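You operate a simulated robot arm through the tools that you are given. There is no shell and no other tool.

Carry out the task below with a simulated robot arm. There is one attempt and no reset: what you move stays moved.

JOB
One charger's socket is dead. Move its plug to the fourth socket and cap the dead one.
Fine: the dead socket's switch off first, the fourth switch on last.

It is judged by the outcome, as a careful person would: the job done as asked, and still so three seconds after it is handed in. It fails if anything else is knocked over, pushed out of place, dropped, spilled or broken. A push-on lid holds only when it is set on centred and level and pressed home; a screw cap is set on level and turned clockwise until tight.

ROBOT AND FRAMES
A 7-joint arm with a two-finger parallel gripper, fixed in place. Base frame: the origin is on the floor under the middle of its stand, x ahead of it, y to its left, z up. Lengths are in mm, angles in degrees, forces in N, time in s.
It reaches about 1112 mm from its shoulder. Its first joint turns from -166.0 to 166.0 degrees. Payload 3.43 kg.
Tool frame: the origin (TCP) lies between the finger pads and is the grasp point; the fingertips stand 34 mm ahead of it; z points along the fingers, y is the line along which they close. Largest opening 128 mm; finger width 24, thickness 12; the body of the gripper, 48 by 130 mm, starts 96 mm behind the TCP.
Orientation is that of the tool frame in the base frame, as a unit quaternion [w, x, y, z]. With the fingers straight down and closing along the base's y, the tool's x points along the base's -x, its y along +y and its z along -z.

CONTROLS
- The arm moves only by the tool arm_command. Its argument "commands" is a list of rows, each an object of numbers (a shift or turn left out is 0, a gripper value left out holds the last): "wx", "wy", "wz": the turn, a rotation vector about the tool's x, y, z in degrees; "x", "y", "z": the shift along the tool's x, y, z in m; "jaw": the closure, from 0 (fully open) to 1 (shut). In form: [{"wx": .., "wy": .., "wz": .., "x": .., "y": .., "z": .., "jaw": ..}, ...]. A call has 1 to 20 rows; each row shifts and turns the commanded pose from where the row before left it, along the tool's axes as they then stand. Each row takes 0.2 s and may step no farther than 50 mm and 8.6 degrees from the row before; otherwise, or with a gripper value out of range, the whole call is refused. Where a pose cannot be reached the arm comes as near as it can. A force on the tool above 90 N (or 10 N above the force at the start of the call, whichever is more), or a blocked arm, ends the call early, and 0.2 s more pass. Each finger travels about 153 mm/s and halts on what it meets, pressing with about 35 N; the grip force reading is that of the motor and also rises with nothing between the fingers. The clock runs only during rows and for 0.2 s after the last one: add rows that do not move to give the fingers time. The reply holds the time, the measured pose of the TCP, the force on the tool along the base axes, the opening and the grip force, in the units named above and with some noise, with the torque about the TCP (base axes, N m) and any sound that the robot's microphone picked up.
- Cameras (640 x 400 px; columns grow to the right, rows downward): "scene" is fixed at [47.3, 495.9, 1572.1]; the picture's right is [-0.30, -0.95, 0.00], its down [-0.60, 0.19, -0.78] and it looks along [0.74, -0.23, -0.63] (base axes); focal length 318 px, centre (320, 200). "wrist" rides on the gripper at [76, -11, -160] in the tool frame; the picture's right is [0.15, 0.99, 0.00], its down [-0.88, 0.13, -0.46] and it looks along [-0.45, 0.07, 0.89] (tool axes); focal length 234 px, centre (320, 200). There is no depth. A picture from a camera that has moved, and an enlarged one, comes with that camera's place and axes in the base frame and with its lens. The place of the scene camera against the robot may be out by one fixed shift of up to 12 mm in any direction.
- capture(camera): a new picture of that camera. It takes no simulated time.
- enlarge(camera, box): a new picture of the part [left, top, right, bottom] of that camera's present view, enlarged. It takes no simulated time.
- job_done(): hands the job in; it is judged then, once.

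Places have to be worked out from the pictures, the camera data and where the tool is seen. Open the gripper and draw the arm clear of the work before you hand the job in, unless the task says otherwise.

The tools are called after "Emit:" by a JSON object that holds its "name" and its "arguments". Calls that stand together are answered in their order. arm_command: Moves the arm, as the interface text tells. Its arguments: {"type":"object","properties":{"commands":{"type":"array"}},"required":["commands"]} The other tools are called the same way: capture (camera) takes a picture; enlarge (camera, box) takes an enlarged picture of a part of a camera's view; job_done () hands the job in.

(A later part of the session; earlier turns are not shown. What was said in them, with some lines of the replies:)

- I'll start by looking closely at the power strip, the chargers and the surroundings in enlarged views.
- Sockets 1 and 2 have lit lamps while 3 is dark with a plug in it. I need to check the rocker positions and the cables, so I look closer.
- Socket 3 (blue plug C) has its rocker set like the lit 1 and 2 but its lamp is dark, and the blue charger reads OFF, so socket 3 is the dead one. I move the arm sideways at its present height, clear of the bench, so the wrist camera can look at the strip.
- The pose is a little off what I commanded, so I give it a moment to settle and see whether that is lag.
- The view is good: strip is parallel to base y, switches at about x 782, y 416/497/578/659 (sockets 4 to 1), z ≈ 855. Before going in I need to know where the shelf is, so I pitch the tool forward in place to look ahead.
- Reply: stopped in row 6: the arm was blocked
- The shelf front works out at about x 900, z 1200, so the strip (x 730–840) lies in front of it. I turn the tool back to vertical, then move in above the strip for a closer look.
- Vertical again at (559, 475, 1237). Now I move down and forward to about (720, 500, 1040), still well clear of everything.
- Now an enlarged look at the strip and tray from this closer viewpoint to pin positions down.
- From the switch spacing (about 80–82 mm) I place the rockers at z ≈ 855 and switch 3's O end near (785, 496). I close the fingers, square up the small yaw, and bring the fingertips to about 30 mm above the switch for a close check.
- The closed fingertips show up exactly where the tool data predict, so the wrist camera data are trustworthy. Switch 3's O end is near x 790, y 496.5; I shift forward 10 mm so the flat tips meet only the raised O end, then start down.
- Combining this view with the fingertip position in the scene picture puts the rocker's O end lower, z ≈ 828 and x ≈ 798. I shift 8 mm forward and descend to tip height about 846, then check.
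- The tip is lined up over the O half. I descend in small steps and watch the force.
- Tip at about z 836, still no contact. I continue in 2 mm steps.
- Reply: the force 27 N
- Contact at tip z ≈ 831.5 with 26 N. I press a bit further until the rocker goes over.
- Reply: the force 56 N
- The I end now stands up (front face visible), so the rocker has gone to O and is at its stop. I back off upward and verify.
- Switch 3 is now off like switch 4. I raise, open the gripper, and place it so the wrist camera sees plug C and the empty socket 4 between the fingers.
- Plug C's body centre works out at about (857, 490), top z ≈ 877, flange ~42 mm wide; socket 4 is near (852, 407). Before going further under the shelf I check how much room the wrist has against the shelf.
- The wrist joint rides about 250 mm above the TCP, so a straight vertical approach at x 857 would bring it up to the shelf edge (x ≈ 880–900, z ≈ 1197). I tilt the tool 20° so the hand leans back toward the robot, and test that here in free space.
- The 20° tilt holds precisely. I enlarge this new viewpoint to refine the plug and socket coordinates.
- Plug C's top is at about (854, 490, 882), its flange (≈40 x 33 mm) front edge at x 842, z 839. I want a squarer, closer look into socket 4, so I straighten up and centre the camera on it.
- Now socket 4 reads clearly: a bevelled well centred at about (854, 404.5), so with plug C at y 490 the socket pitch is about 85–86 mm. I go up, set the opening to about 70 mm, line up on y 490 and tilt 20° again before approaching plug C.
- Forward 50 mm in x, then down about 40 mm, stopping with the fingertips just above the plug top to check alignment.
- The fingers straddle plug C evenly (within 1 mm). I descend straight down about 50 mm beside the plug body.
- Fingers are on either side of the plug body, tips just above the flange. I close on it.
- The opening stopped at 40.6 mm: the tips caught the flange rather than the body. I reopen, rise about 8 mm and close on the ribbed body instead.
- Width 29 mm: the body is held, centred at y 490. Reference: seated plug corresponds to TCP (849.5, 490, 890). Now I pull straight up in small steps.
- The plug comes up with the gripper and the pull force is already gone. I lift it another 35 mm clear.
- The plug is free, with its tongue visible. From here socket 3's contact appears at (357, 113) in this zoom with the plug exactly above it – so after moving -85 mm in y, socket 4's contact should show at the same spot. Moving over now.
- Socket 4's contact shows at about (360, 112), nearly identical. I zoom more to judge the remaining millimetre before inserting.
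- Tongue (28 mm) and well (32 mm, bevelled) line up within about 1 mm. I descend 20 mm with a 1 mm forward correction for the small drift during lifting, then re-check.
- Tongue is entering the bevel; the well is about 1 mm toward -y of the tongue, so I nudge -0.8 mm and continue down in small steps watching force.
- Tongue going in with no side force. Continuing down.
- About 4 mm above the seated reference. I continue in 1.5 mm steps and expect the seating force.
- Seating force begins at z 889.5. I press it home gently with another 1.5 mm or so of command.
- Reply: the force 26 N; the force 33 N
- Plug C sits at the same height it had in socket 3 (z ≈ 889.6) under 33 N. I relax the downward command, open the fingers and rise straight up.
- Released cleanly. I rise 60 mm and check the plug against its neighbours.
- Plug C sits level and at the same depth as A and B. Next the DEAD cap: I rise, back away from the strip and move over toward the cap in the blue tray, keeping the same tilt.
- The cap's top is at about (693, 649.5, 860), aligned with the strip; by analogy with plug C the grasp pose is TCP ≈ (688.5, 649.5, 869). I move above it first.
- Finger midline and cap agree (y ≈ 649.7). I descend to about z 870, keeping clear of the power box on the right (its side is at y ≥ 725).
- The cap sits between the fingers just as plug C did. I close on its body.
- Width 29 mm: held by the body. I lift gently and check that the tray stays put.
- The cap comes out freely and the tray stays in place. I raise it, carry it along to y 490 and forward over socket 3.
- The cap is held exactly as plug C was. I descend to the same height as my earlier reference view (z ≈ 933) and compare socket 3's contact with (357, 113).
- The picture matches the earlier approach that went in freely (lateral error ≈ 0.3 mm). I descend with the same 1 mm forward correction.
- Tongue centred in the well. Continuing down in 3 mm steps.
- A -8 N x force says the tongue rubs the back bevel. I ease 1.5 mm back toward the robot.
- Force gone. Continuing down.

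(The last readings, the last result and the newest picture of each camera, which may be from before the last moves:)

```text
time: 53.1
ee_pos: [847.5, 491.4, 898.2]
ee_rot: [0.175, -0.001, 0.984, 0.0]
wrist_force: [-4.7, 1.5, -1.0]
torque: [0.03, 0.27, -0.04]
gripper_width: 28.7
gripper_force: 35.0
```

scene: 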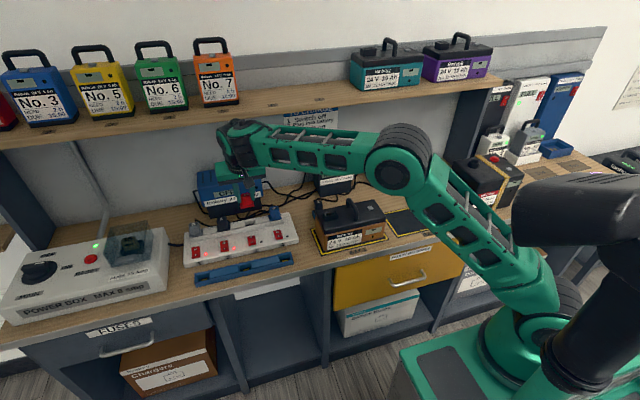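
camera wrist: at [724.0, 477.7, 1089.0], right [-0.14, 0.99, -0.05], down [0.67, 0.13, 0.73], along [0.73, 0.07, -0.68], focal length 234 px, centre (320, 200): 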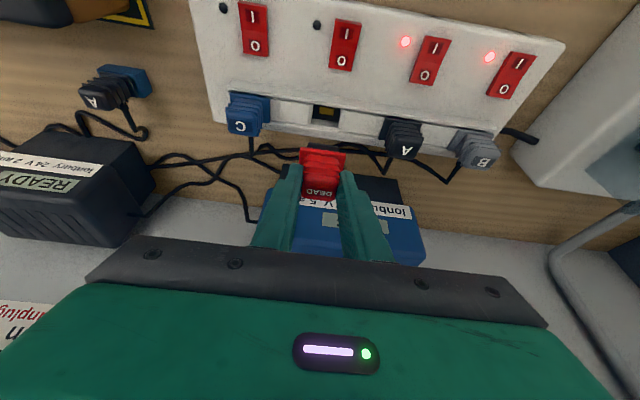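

Slight rubbing on the back again (-4.7 N); I ease 0.8 mm toward the robot and go on.

Emit:
{"name": "arm_command", "arguments": {"commands": [{"x": 0.00075, "z": -0.00028}, {"x": 0.00069, "z": 0.00188}, {}]}}

Emit:
{"name": "enlarge", "arguments": {"camera": "wrist", "box": [220, 90, 420, 215]}}

Emit:
{"name": "enlarge", "arguments": {"camera": "scene", "box": [210, 190, 290, 240]}}

```text
time: 53.9
ee_pos: [848.1, 489.6, 896.9]
ee_rot: [0.176, -0.001, 0.984, -0.001]
wrist_force: [-4.3, -0.3, 1.2]
torque: [0.0, 0.15, 0.0]
gripper_width: 29.0
gripper_force: 34.9
```

```text
3.20 times, centred on (320, 152) of wrist
camera zoom: at [720.3, 479.2, 1020.5], right [-0.14, 0.99, -0.05], down [0.67, 0.13, 0.73], along [0.73, 0.07, -0.68], focal length 749 px, centre (320, 352)
```

zoom: 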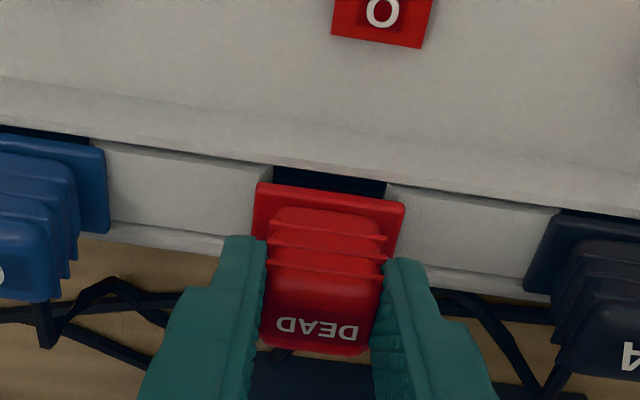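

```text
8.00 times, centred on (250, 215) of scene
camera zoom: at [47.3, 495.9, 1572.1], right [-0.3, -0.95, 0.0], down [-0.6, 0.19, -0.78], along [0.74, -0.23, -0.63], focal length 2544 px, centre (880, 80)
```

zoom: 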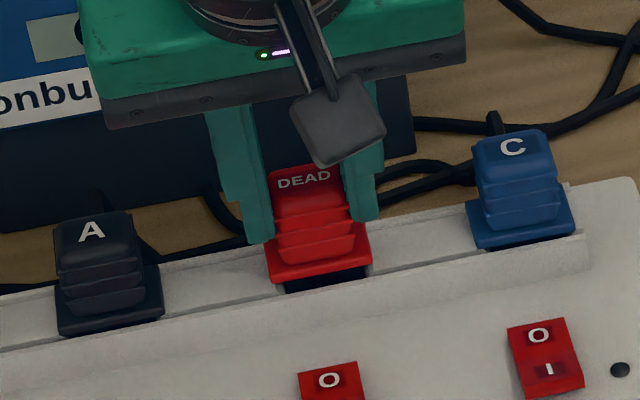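

Emit:
{"name": "arm_command", "arguments": {"commands": [{"x": 0.00075, "z": -0.00028}, {"x": 0.00069, "z": 0.00188}, {}]}}

```text
time: 54.7
ee_pos: [845.3, 489.1, 895.8]
ee_rot: [0.176, -0.001, 0.984, 0.0]
wrist_force: [-0.2, 0.6, -0.8]
torque: [0.02, 0.01, 0.02]
gripper_width: 29.1
gripper_force: 34.7
```

Free again. Continuing in 2 mm steps.

Emit:
{"name": "arm_command", "arguments": {"commands": [{"x": 0.00069, "z": 0.00188}, {"x": 0.00069, "z": 0.00188}, {}]}}

```text
time: 55.5
ee_pos: [846.6, 490.3, 893.5]
ee_rot: [0.177, -0.001, 0.984, 0.001]
wrist_force: [-1.7, -1.8, 19.7]
torque: [-0.18, -0.02, -0.04]
gripper_width: 28.8
gripper_force: 35.2
```

Vertical force 20 N at z 893.5; I check whether the cap is on its seat.

Emit:
{"name": "enlarge", "arguments": {"camera": "wrist", "box": [220, 90, 420, 215]}}

Emit:
{"name": "enlarge", "arguments": {"camera": "scene", "box": [210, 190, 290, 240]}}

```text
3.20 times, centred on (320, 152) of wrist
camera zoom: at [718.6, 478.9, 1016.5], right [-0.14, 0.99, -0.05], down [0.67, 0.13, 0.73], along [0.73, 0.07, -0.68], focal length 749 px, centre (320, 352)
```

zoom: 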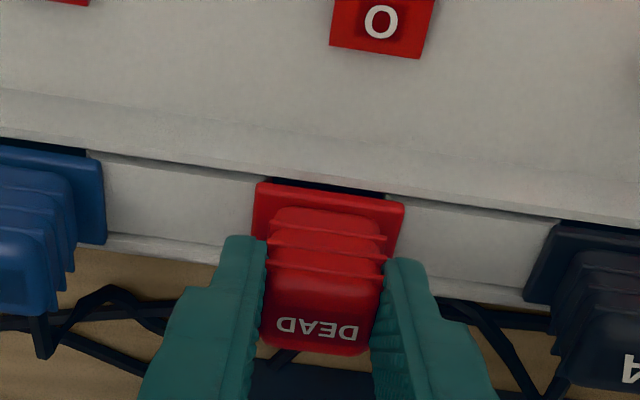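

```text
8.00 times, centred on (250, 215) of scene
camera zoom: at [47.3, 495.9, 1572.1], right [-0.3, -0.95, 0.0], down [-0.6, 0.19, -0.78], along [0.74, -0.23, -0.63], focal length 2544 px, centre (880, 80)
```

zoom: 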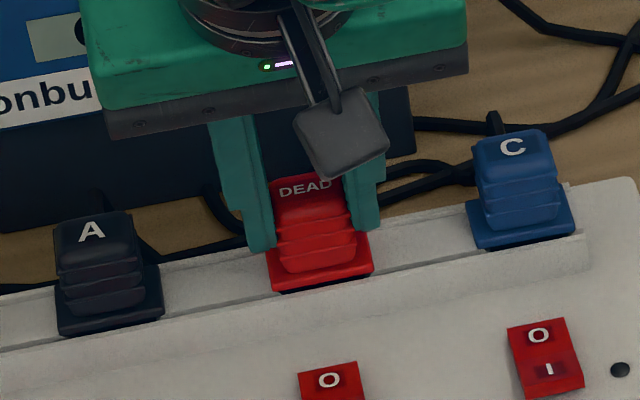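

The cap's flange is on line with A's and C's in the scene view, so it is essentially down. I press it home a bit more firmly.

Emit:
{"name": "arm_command", "arguments": {"commands": [{"x": 0.00052, "z": 0.00141}, {}]}}

```text
time: 56.1
ee_pos: [847.0, 490.3, 893.5]
ee_rot: [0.178, -0.001, 0.984, 0.002]
wrist_force: [2.3, 6.9, 31.5]
torque: [0.14, -0.4, 0.07]
gripper_width: 29.2
gripper_force: 35.3
```

Height holds at 893.5 under 31 N. I relax, open the fingers and rise, then compare the cap's height with the neighbouring plugs.

Emit:
{"name": "arm_command", "arguments": {"commands": [{"x": -0.00086, "z": -0.00235}, {}, {"jaw": 0.5}, {"jaw": 0.5}, {"x": -0.00345, "z": -0.00939}, {"x": -0.0069, "z": -0.0188}, {"x": -0.0104, "z": -0.0282}, {}, {}]}}

Emit:
{"name": "enlarge", "arguments": {"camera": "wrist", "box": [220, 80, 420, 205]}}

Emit:
{"name": "enlarge", "arguments": {"camera": "scene", "box": [200, 190, 290, 246]}}

```text
time: 58.1
ee_pos: [845.7, 489.9, 955.1]
ee_rot: [0.176, 0.0, 0.984, -0.001]
wrist_force: [-0.2, -0.3, 0.0]
torque: [-0.02, 0.0, 0.03]
gripper_width: 64.0
gripper_force: 0.0
```

```text
3.20 times, centred on (320, 142) of wrist
camera zoom: at [719.0, 478.5, 1076.2], right [-0.14, 0.99, -0.05], down [0.67, 0.13, 0.73], along [0.73, 0.07, -0.68], focal length 749 px, centre (320, 384)
```

zoom: 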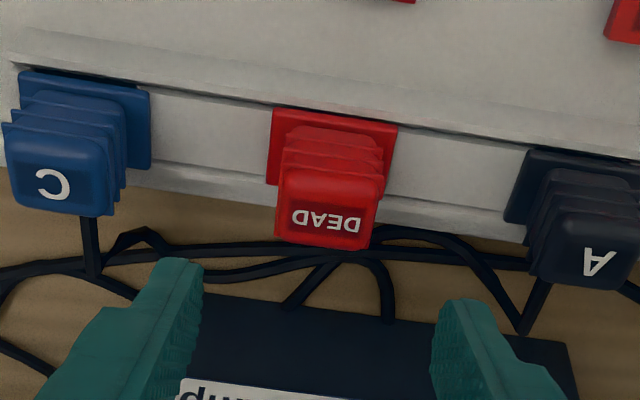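

```text
7.11 times, centred on (245, 218) of scene
camera zoom: at [47.3, 495.9, 1572.1], right [-0.3, -0.95, 0.0], down [-0.6, 0.19, -0.78], along [0.74, -0.23, -0.63], focal length 2262 px, centre (853, 72)
```

zoom: 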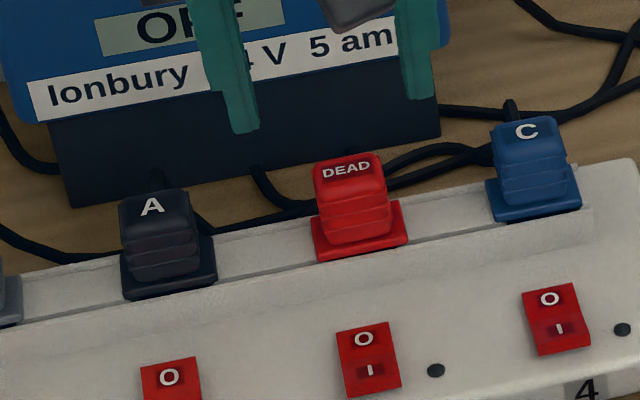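

In both views the cap's flange lies on the line through plugs A and C, level. To be sure it is home, I close the fingers and press once on the centre of its top.

Emit:
{"name": "arm_command", "arguments": {"commands": [{"jaw": 1}, {"jaw": 1}, {"jaw": 1, "x": -0.00733, "z": 0.0027}, {"x": 0.0069, "z": 0.0188}, {"x": 0.00276, "z": 0.0075}, {}, {}]}}

Emit:
{"name": "enlarge", "arguments": {"camera": "wrist", "box": [240, 90, 400, 190]}}

Emit:
{"name": "enlarge", "arguments": {"camera": "scene", "box": [200, 180, 296, 240]}}

```text
time: 59.7
ee_pos: [852.9, 490.0, 925.6]
ee_rot: [0.176, -0.001, 0.984, -0.001]
wrist_force: [0.6, 0.0, 0.1]
torque: [-0.07, 0.02, 0.02]
gripper_width: 0.3
gripper_force: 33.0
```

```text
4.00 times, centred on (320, 140) of wrist
camera zoom: at [725.2, 479.5, 1047.4], right [-0.14, 0.99, -0.05], down [0.67, 0.13, 0.73], along [0.73, 0.07, -0.68], focal length 937 px, centre (320, 440)
```

zoom: 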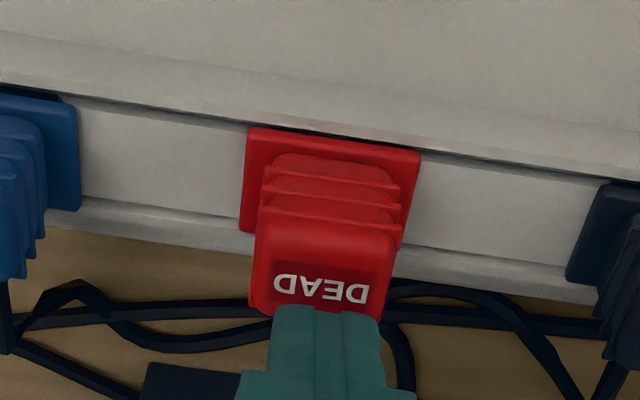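

```text
6.67 times, centred on (248, 210) of scene
camera zoom: at [47.3, 495.9, 1572.1], right [-0.3, -0.95, 0.0], down [-0.6, 0.19, -0.78], along [0.74, -0.23, -0.63], focal length 2120 px, centre (800, 133)
```

zoom: 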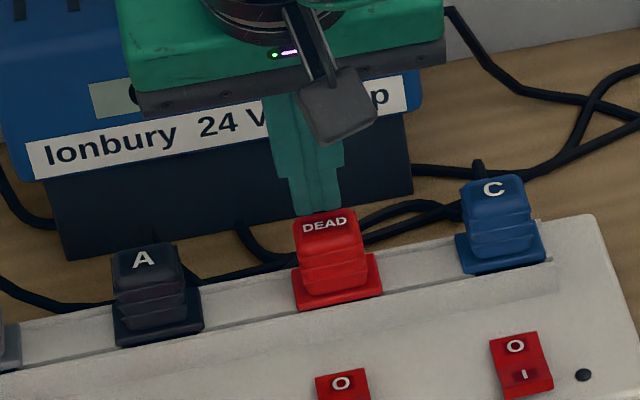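

The tip edge will land on the label, i.e. the centre of the cap. Descending in small steps.

Emit:
{"name": "arm_command", "arguments": {"commands": [{"x": 0.00138, "z": 0.00375}, {"x": 0.00069, "z": 0.00188}, {"x": 0.00052, "z": 0.00141}, {}]}}

```text
time: 60.7
ee_pos: [853.3, 490.8, 919.8]
ee_rot: [0.177, 0.0, 0.984, 0.001]
wrist_force: [1.9, 1.9, 12.9]
torque: [0.05, -0.1, 0.07]
gripper_width: 0.1
gripper_force: 33.2
```

Emit:
{"name": "arm_command", "arguments": {"commands": [{"x": 0.00069, "z": 0.00188}, {"x": 0.00035, "z": 0.00094}, {}]}}

Emit:
{"name": "enlarge", "arguments": {"camera": "wrist", "box": [240, 90, 400, 190]}}

Emit:
{"name": "enlarge", "arguments": {"camera": "scene", "box": [200, 180, 296, 240]}}

```text
time: 61.5
ee_pos: [853.0, 490.7, 918.4]
ee_rot: [0.178, -0.001, 0.984, 0.002]
wrist_force: [0.2, 8.7, 43.8]
torque: [0.25, -0.13, 0.04]
gripper_width: 0.0
gripper_force: 33.5
```

```text
4.00 times, centred on (320, 140) of wrist
camera zoom: at [725.5, 479.2, 1039.9], right [-0.14, 0.99, -0.05], down [0.66, 0.13, 0.74], along [0.73, 0.07, -0.68], focal length 937 px, centre (320, 440)
```

zoom: 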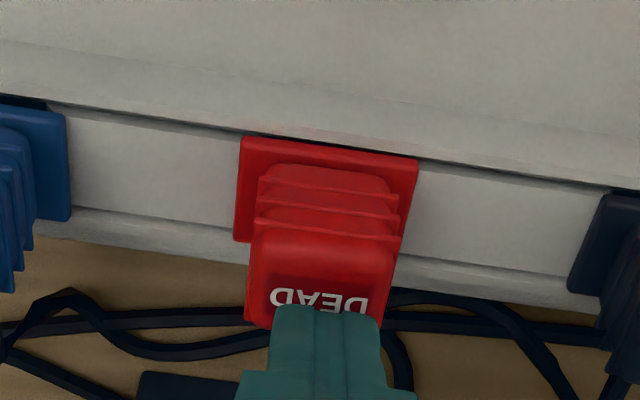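

```text
6.67 times, centred on (248, 210) of scene
camera zoom: at [47.3, 495.9, 1572.1], right [-0.3, -0.95, 0.0], down [-0.6, 0.19, -0.78], along [0.74, -0.23, -0.63], focal length 2120 px, centre (800, 133)
```

zoom: 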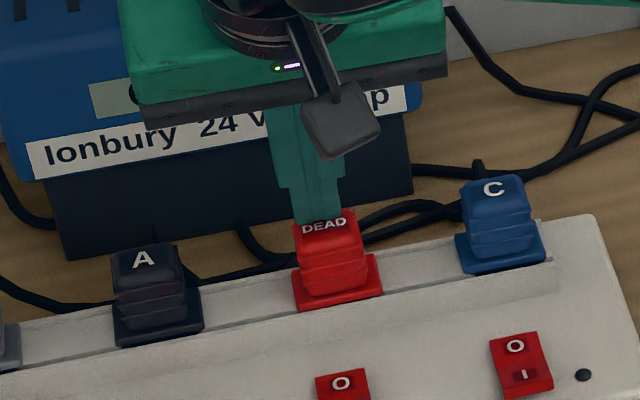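

The cap took 44 N without moving, so it is home. I lift off, back away, straighten the tool, and move over switch 4.

Emit:
{"name": "arm_command", "arguments": {"commands": [{"x": -0.00345, "z": -0.00939}, {"x": -0.0121, "z": -0.0328}, {"x": 0.0394, "z": -0.0145}, {"x": 0.0394, "z": -0.0145}, {"wy": 6.73}, {"wy": 6.73}, {"wy": 6.73}, {"y": -0.039}, {"y": -0.039}, {}, {}]}}

Emit:
{"name": "capture", "arguments": {"camera": "wrist"}}

Emit:
{"name": "enlarge", "arguments": {"camera": "wrist", "box": [220, 80, 420, 205]}}

```text
time: 63.9
ee_pos: [771.8, 413.0, 959.6]
ee_rot: [0.001, -0.001, 1.0, 0.0]
wrist_force: [-0.7, -1.1, -0.6]
torque: [0.0, 0.01, -0.01]
gripper_width: 0.0
gripper_force: 33.3
```

```text
taken
camera wrist: at [694.2, 401.6, 1117.8], right [-0.15, 0.99, 0.0], down [0.88, 0.13, 0.46], along [0.45, 0.07, -0.89], focal length 234 px, centre (320, 200)
```

wrist: 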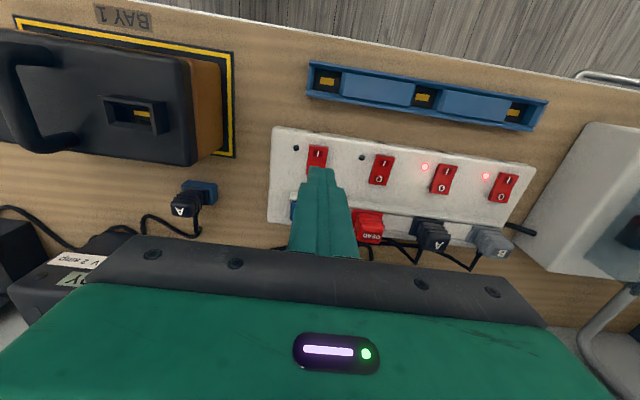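

```text
3.20 times, centred on (320, 142) of wrist
camera zoom: at [694.2, 401.6, 1117.8], right [-0.15, 0.99, 0.0], down [0.88, 0.13, 0.46], along [0.45, 0.07, -0.89], focal length 749 px, centre (320, 384)
```

zoom: 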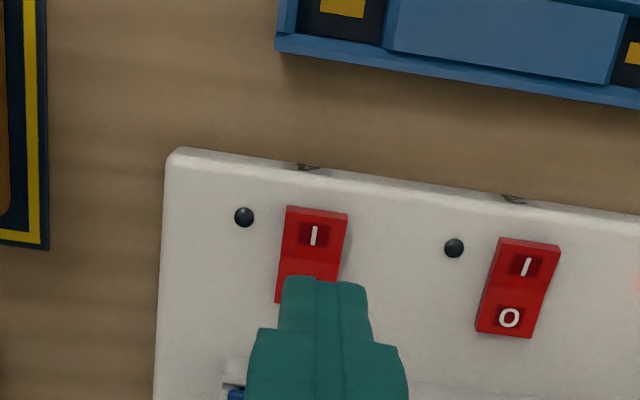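

Switch 4's rocker: front (raised I) end at x ≈ 764–768, ridge ≈ 786, y ≈ 411. I shift to x 768, y 411.5 and descend to just above it.

Emit:
{"name": "arm_command", "arguments": {"commands": [{"x": 0.0035, "y": -0.0015}, {"z": 0.035}, {"z": 0.03}, {"z": 0.015}, {}, {}]}}

Emit:
{"name": "enlarge", "arguments": {"camera": "wrist", "box": [240, 90, 400, 190]}}

Emit:
{"name": "enlarge", "arguments": {"camera": "scene", "box": [230, 205, 310, 255]}}

```text
time: 65.3
ee_pos: [766.6, 410.2, 878.1]
ee_rot: [0.0, 0.0, 1.0, -0.001]
wrist_force: [0.8, -0.3, 0.5]
torque: [0.02, -0.01, -0.01]
gripper_width: 0.0
gripper_force: 33.0
```

```text
4.00 times, centred on (320, 140) of wrist
camera zoom: at [689.6, 399.2, 1036.3], right [-0.15, 0.99, 0.0], down [0.88, 0.13, 0.46], along [0.45, 0.07, -0.89], focal length 937 px, centre (320, 440)
```

zoom: 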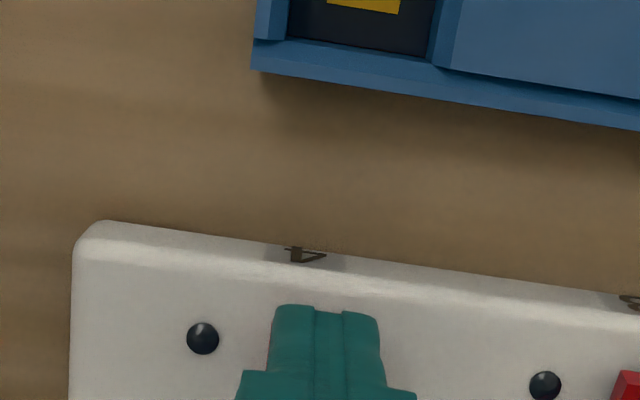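

```text
8.00 times, centred on (270, 230) of scene
camera zoom: at [47.3, 495.9, 1572.1], right [-0.3, -0.95, 0.0], down [-0.6, 0.19, -0.78], along [0.74, -0.23, -0.63], focal length 2544 px, centre (720, -40)
```

zoom: 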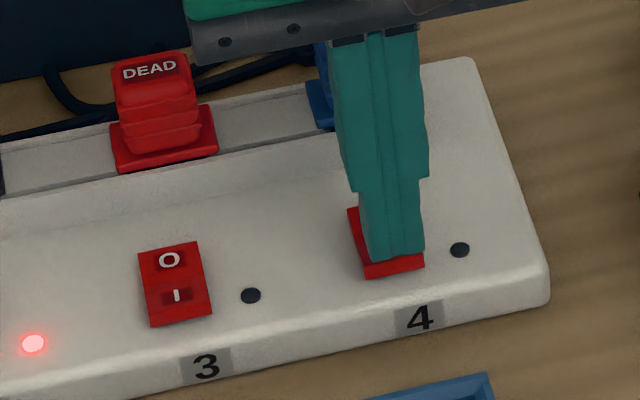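

Tip is over the I half of switch 4. I press down in small steps.

Emit:
{"name": "arm_command", "arguments": {"commands": [{"z": 0.004}, {"z": 0.003}, {"z": 0.002}, {}]}}

```text
time: 66.3
ee_pos: [766.9, 409.8, 869.8]
ee_rot: [0.0, -0.001, 1.0, -0.001]
wrist_force: [0.0, 0.4, -0.2]
torque: [0.0, 0.0, 0.03]
gripper_width: 0.1
gripper_force: 33.3
```

Emit:
{"name": "arm_command", "arguments": {"commands": [{"z": 0.002}, {"z": 0.002}, {}]}}

```text
time: 67.1
ee_pos: [766.2, 410.1, 864.4]
ee_rot: [0.0, 0.001, 1.0, -0.001]
wrist_force: [-0.5, 0.5, 3.0]
torque: [0.0, -0.04, 0.02]
gripper_width: 0.4
gripper_force: 33.5
```

Emit:
{"name": "arm_command", "arguments": {"commands": [{"z": 0.002}, {}]}}

Emit:
{"name": "enlarge", "arguments": {"camera": "scene", "box": [230, 205, 310, 255]}}

```text
time: 67.7
ee_pos: [765.5, 409.7, 864.9]
ee_rot: [0.003, 0.0, 1.0, 0.001]
wrist_force: [2.0, -0.9, 17.6]
torque: [-0.05, -0.28, 0.17]
gripper_width: 0.2
gripper_force: 32.7
```

```text
8.00 times, centred on (270, 230) of scene
camera zoom: at [47.3, 495.9, 1572.1], right [-0.3, -0.95, 0.0], down [-0.6, 0.19, -0.78], along [0.74, -0.23, -0.63], focal length 2544 px, centre (720, -40)
```

zoom: 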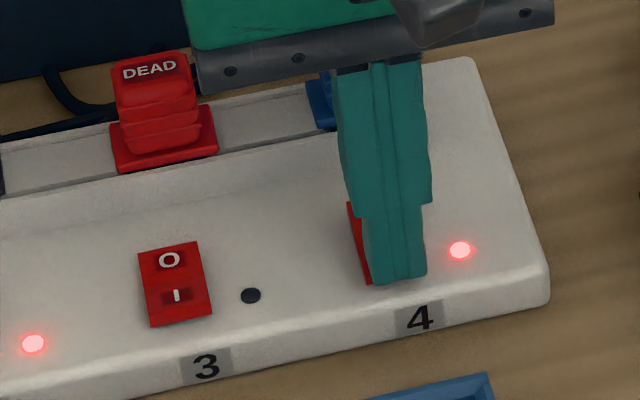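

Lamp 4 has come on. One more millimetre to seat the rocker, then I lift away.

Emit:
{"name": "arm_command", "arguments": {"commands": [{"z": 0.0015}, {}]}}

Emit:
{"name": "arm_command", "arguments": {"commands": [{"z": -0.01}, {"z": -0.035}, {"z": -0.045}, {"z": -0.045}, {}, {}]}}

Emit:
{"name": "enlarge", "arguments": {"camera": "scene", "box": [180, 160, 320, 260]}}

Emit:
{"name": "capture", "arguments": {"camera": "wrist"}}

```text
time: 68.3
ee_pos: [766.9, 410.7, 863.7]
ee_rot: [0.002, 0.0, 1.0, 0.001]
wrist_force: [3.4, -4.0, 39.8]
torque: [-0.24, -0.63, 0.35]
gripper_width: 0.0
gripper_force: 32.7
```

```text
time: 69.7
ee_pos: [765.4, 411.6, 999.0]
ee_rot: [0.0, 0.0, 1.0, -0.002]
wrist_force: [-0.8, -0.3, -0.1]
torque: [0.03, -0.03, 0.01]
gripper_width: 0.0
gripper_force: 33.2
```

```text
4.00 times, centred on (250, 210) of scene
camera zoom: at [47.3, 495.9, 1572.1], right [-0.3, -0.95, 0.0], down [-0.6, 0.19, -0.78], along [0.74, -0.23, -0.63], focal length 1272 px, centre (600, 160)
```

zoom: 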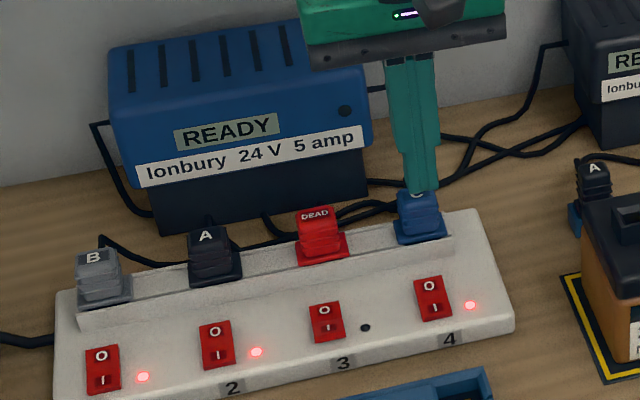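

```text
taken
camera wrist: at [688.4, 400.7, 1157.6], right [-0.15, 0.99, 0.0], down [0.88, 0.13, 0.46], along [0.45, 0.07, -0.89], focal length 234 px, centre (320, 200)
```

wrist: 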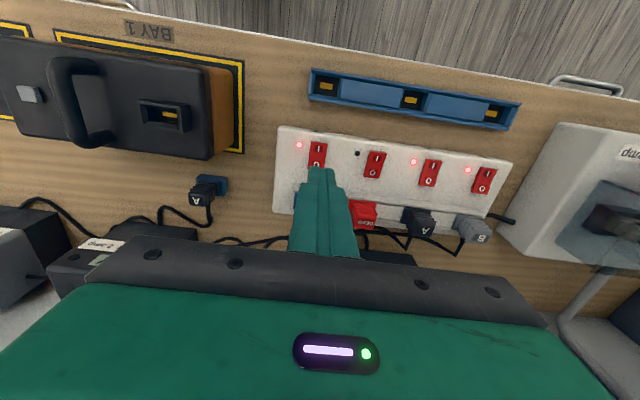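

The blue charger now reads READY, lamp 4 is lit, switch 3 is off and capped. I draw the arm back and up, then open the gripper.

Emit:
{"name": "arm_command", "arguments": {"commands": [{"x": 0.035, "z": -0.03}, {"x": 0.035, "z": -0.03}, {"x": 0.035, "z": -0.03}, {"x": 0.035, "z": -0.03}, {"x": 0.035, "z": -0.03, "jaw": 0}, {"jaw": 0}, {"y": -0.04}, {"y": -0.04}, {"y": -0.04}, {"y": -0.04}, {}, {}, {}]}}

Emit:
{"name": "capture", "arguments": {"camera": "scene"}}

Emit:
{"name": "enlarge", "arguments": {"camera": "scene", "box": [170, 150, 330, 290]}}

Emit:
{"name": "enlarge", "arguments": {"camera": "scene", "box": [200, 190, 300, 252]}}

```text
time: 72.5
ee_pos: [591.0, 249.4, 1143.6]
ee_rot: [0.0, 0.0, 1.0, 0.0]
wrist_force: [-0.3, -1.0, -0.7]
torque: [-0.01, -0.02, 0.01]
gripper_width: 128.0
gripper_force: 0.1
```

```text
taken
```

scene: 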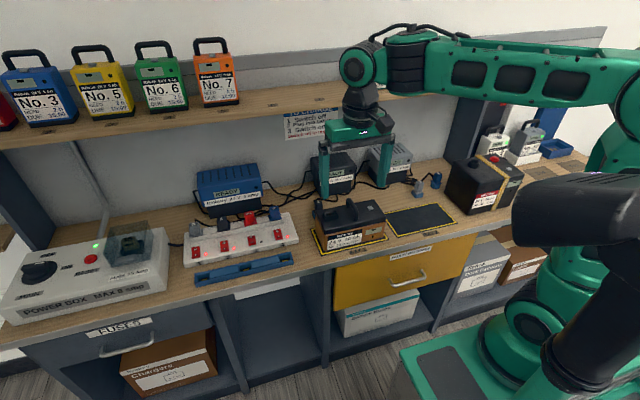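

```text
2.86 times, centred on (250, 220) of scene
camera zoom: at [47.3, 495.9, 1572.1], right [-0.3, -0.95, 0.0], down [-0.6, 0.19, -0.78], along [0.74, -0.23, -0.63], focal length 909 px, centre (520, 143)
```

zoom: 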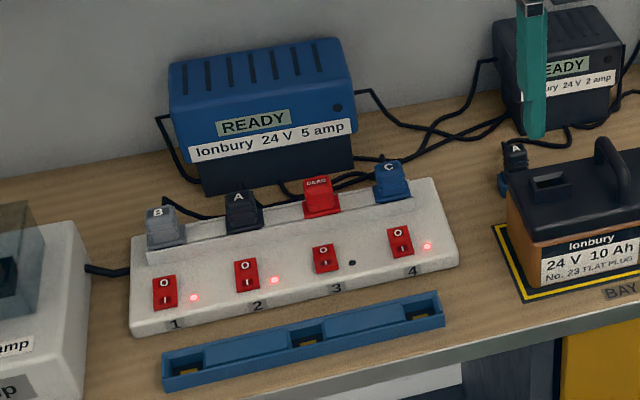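

```text
6.40 times, centred on (250, 221) of scene
camera zoom: at [47.3, 495.9, 1572.1], right [-0.3, -0.95, 0.0], down [-0.6, 0.19, -0.78], along [0.74, -0.23, -0.63], focal length 2035 px, centre (768, 66)
```

zoom: 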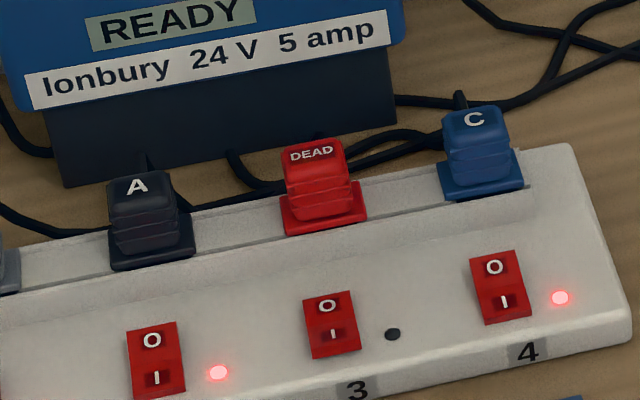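

Everything checks out in the final view. Plug C is seated in socket 4 with its lamp lit and the blue charger on READY. Socket 3 is switched off and holds the DEAD cap level. The strip and tray have not moved, and the arm is clear with the gripper open, so I hand the job in.

Emit:
{"name": "job_done", "arguments": {}}

```text
The job is handed in.
```

The blue charger's plug (C) is now in socket 4, and dead socket 3 is switched off and capped. I handed the job in.

- **Which socket was dead:** socket 3. Its switch was on but its lamp was dark, and the blue charger read OFF.
- **Order:** I turned switch 3 off first and switch 4 on last, as you asked.
- **Plug:** it went in to the same depth it had in socket 3. Lamp 4 is lit and the blue charger now reads READY.
- **Cap:** it sits level with the plugs on either side and didn't move when I pressed on it with about 44 N.

In the final pictures the strip and the blue tray are where they started and nothing else looks disturbed. The gripper is open and the arm is clear of the bench.
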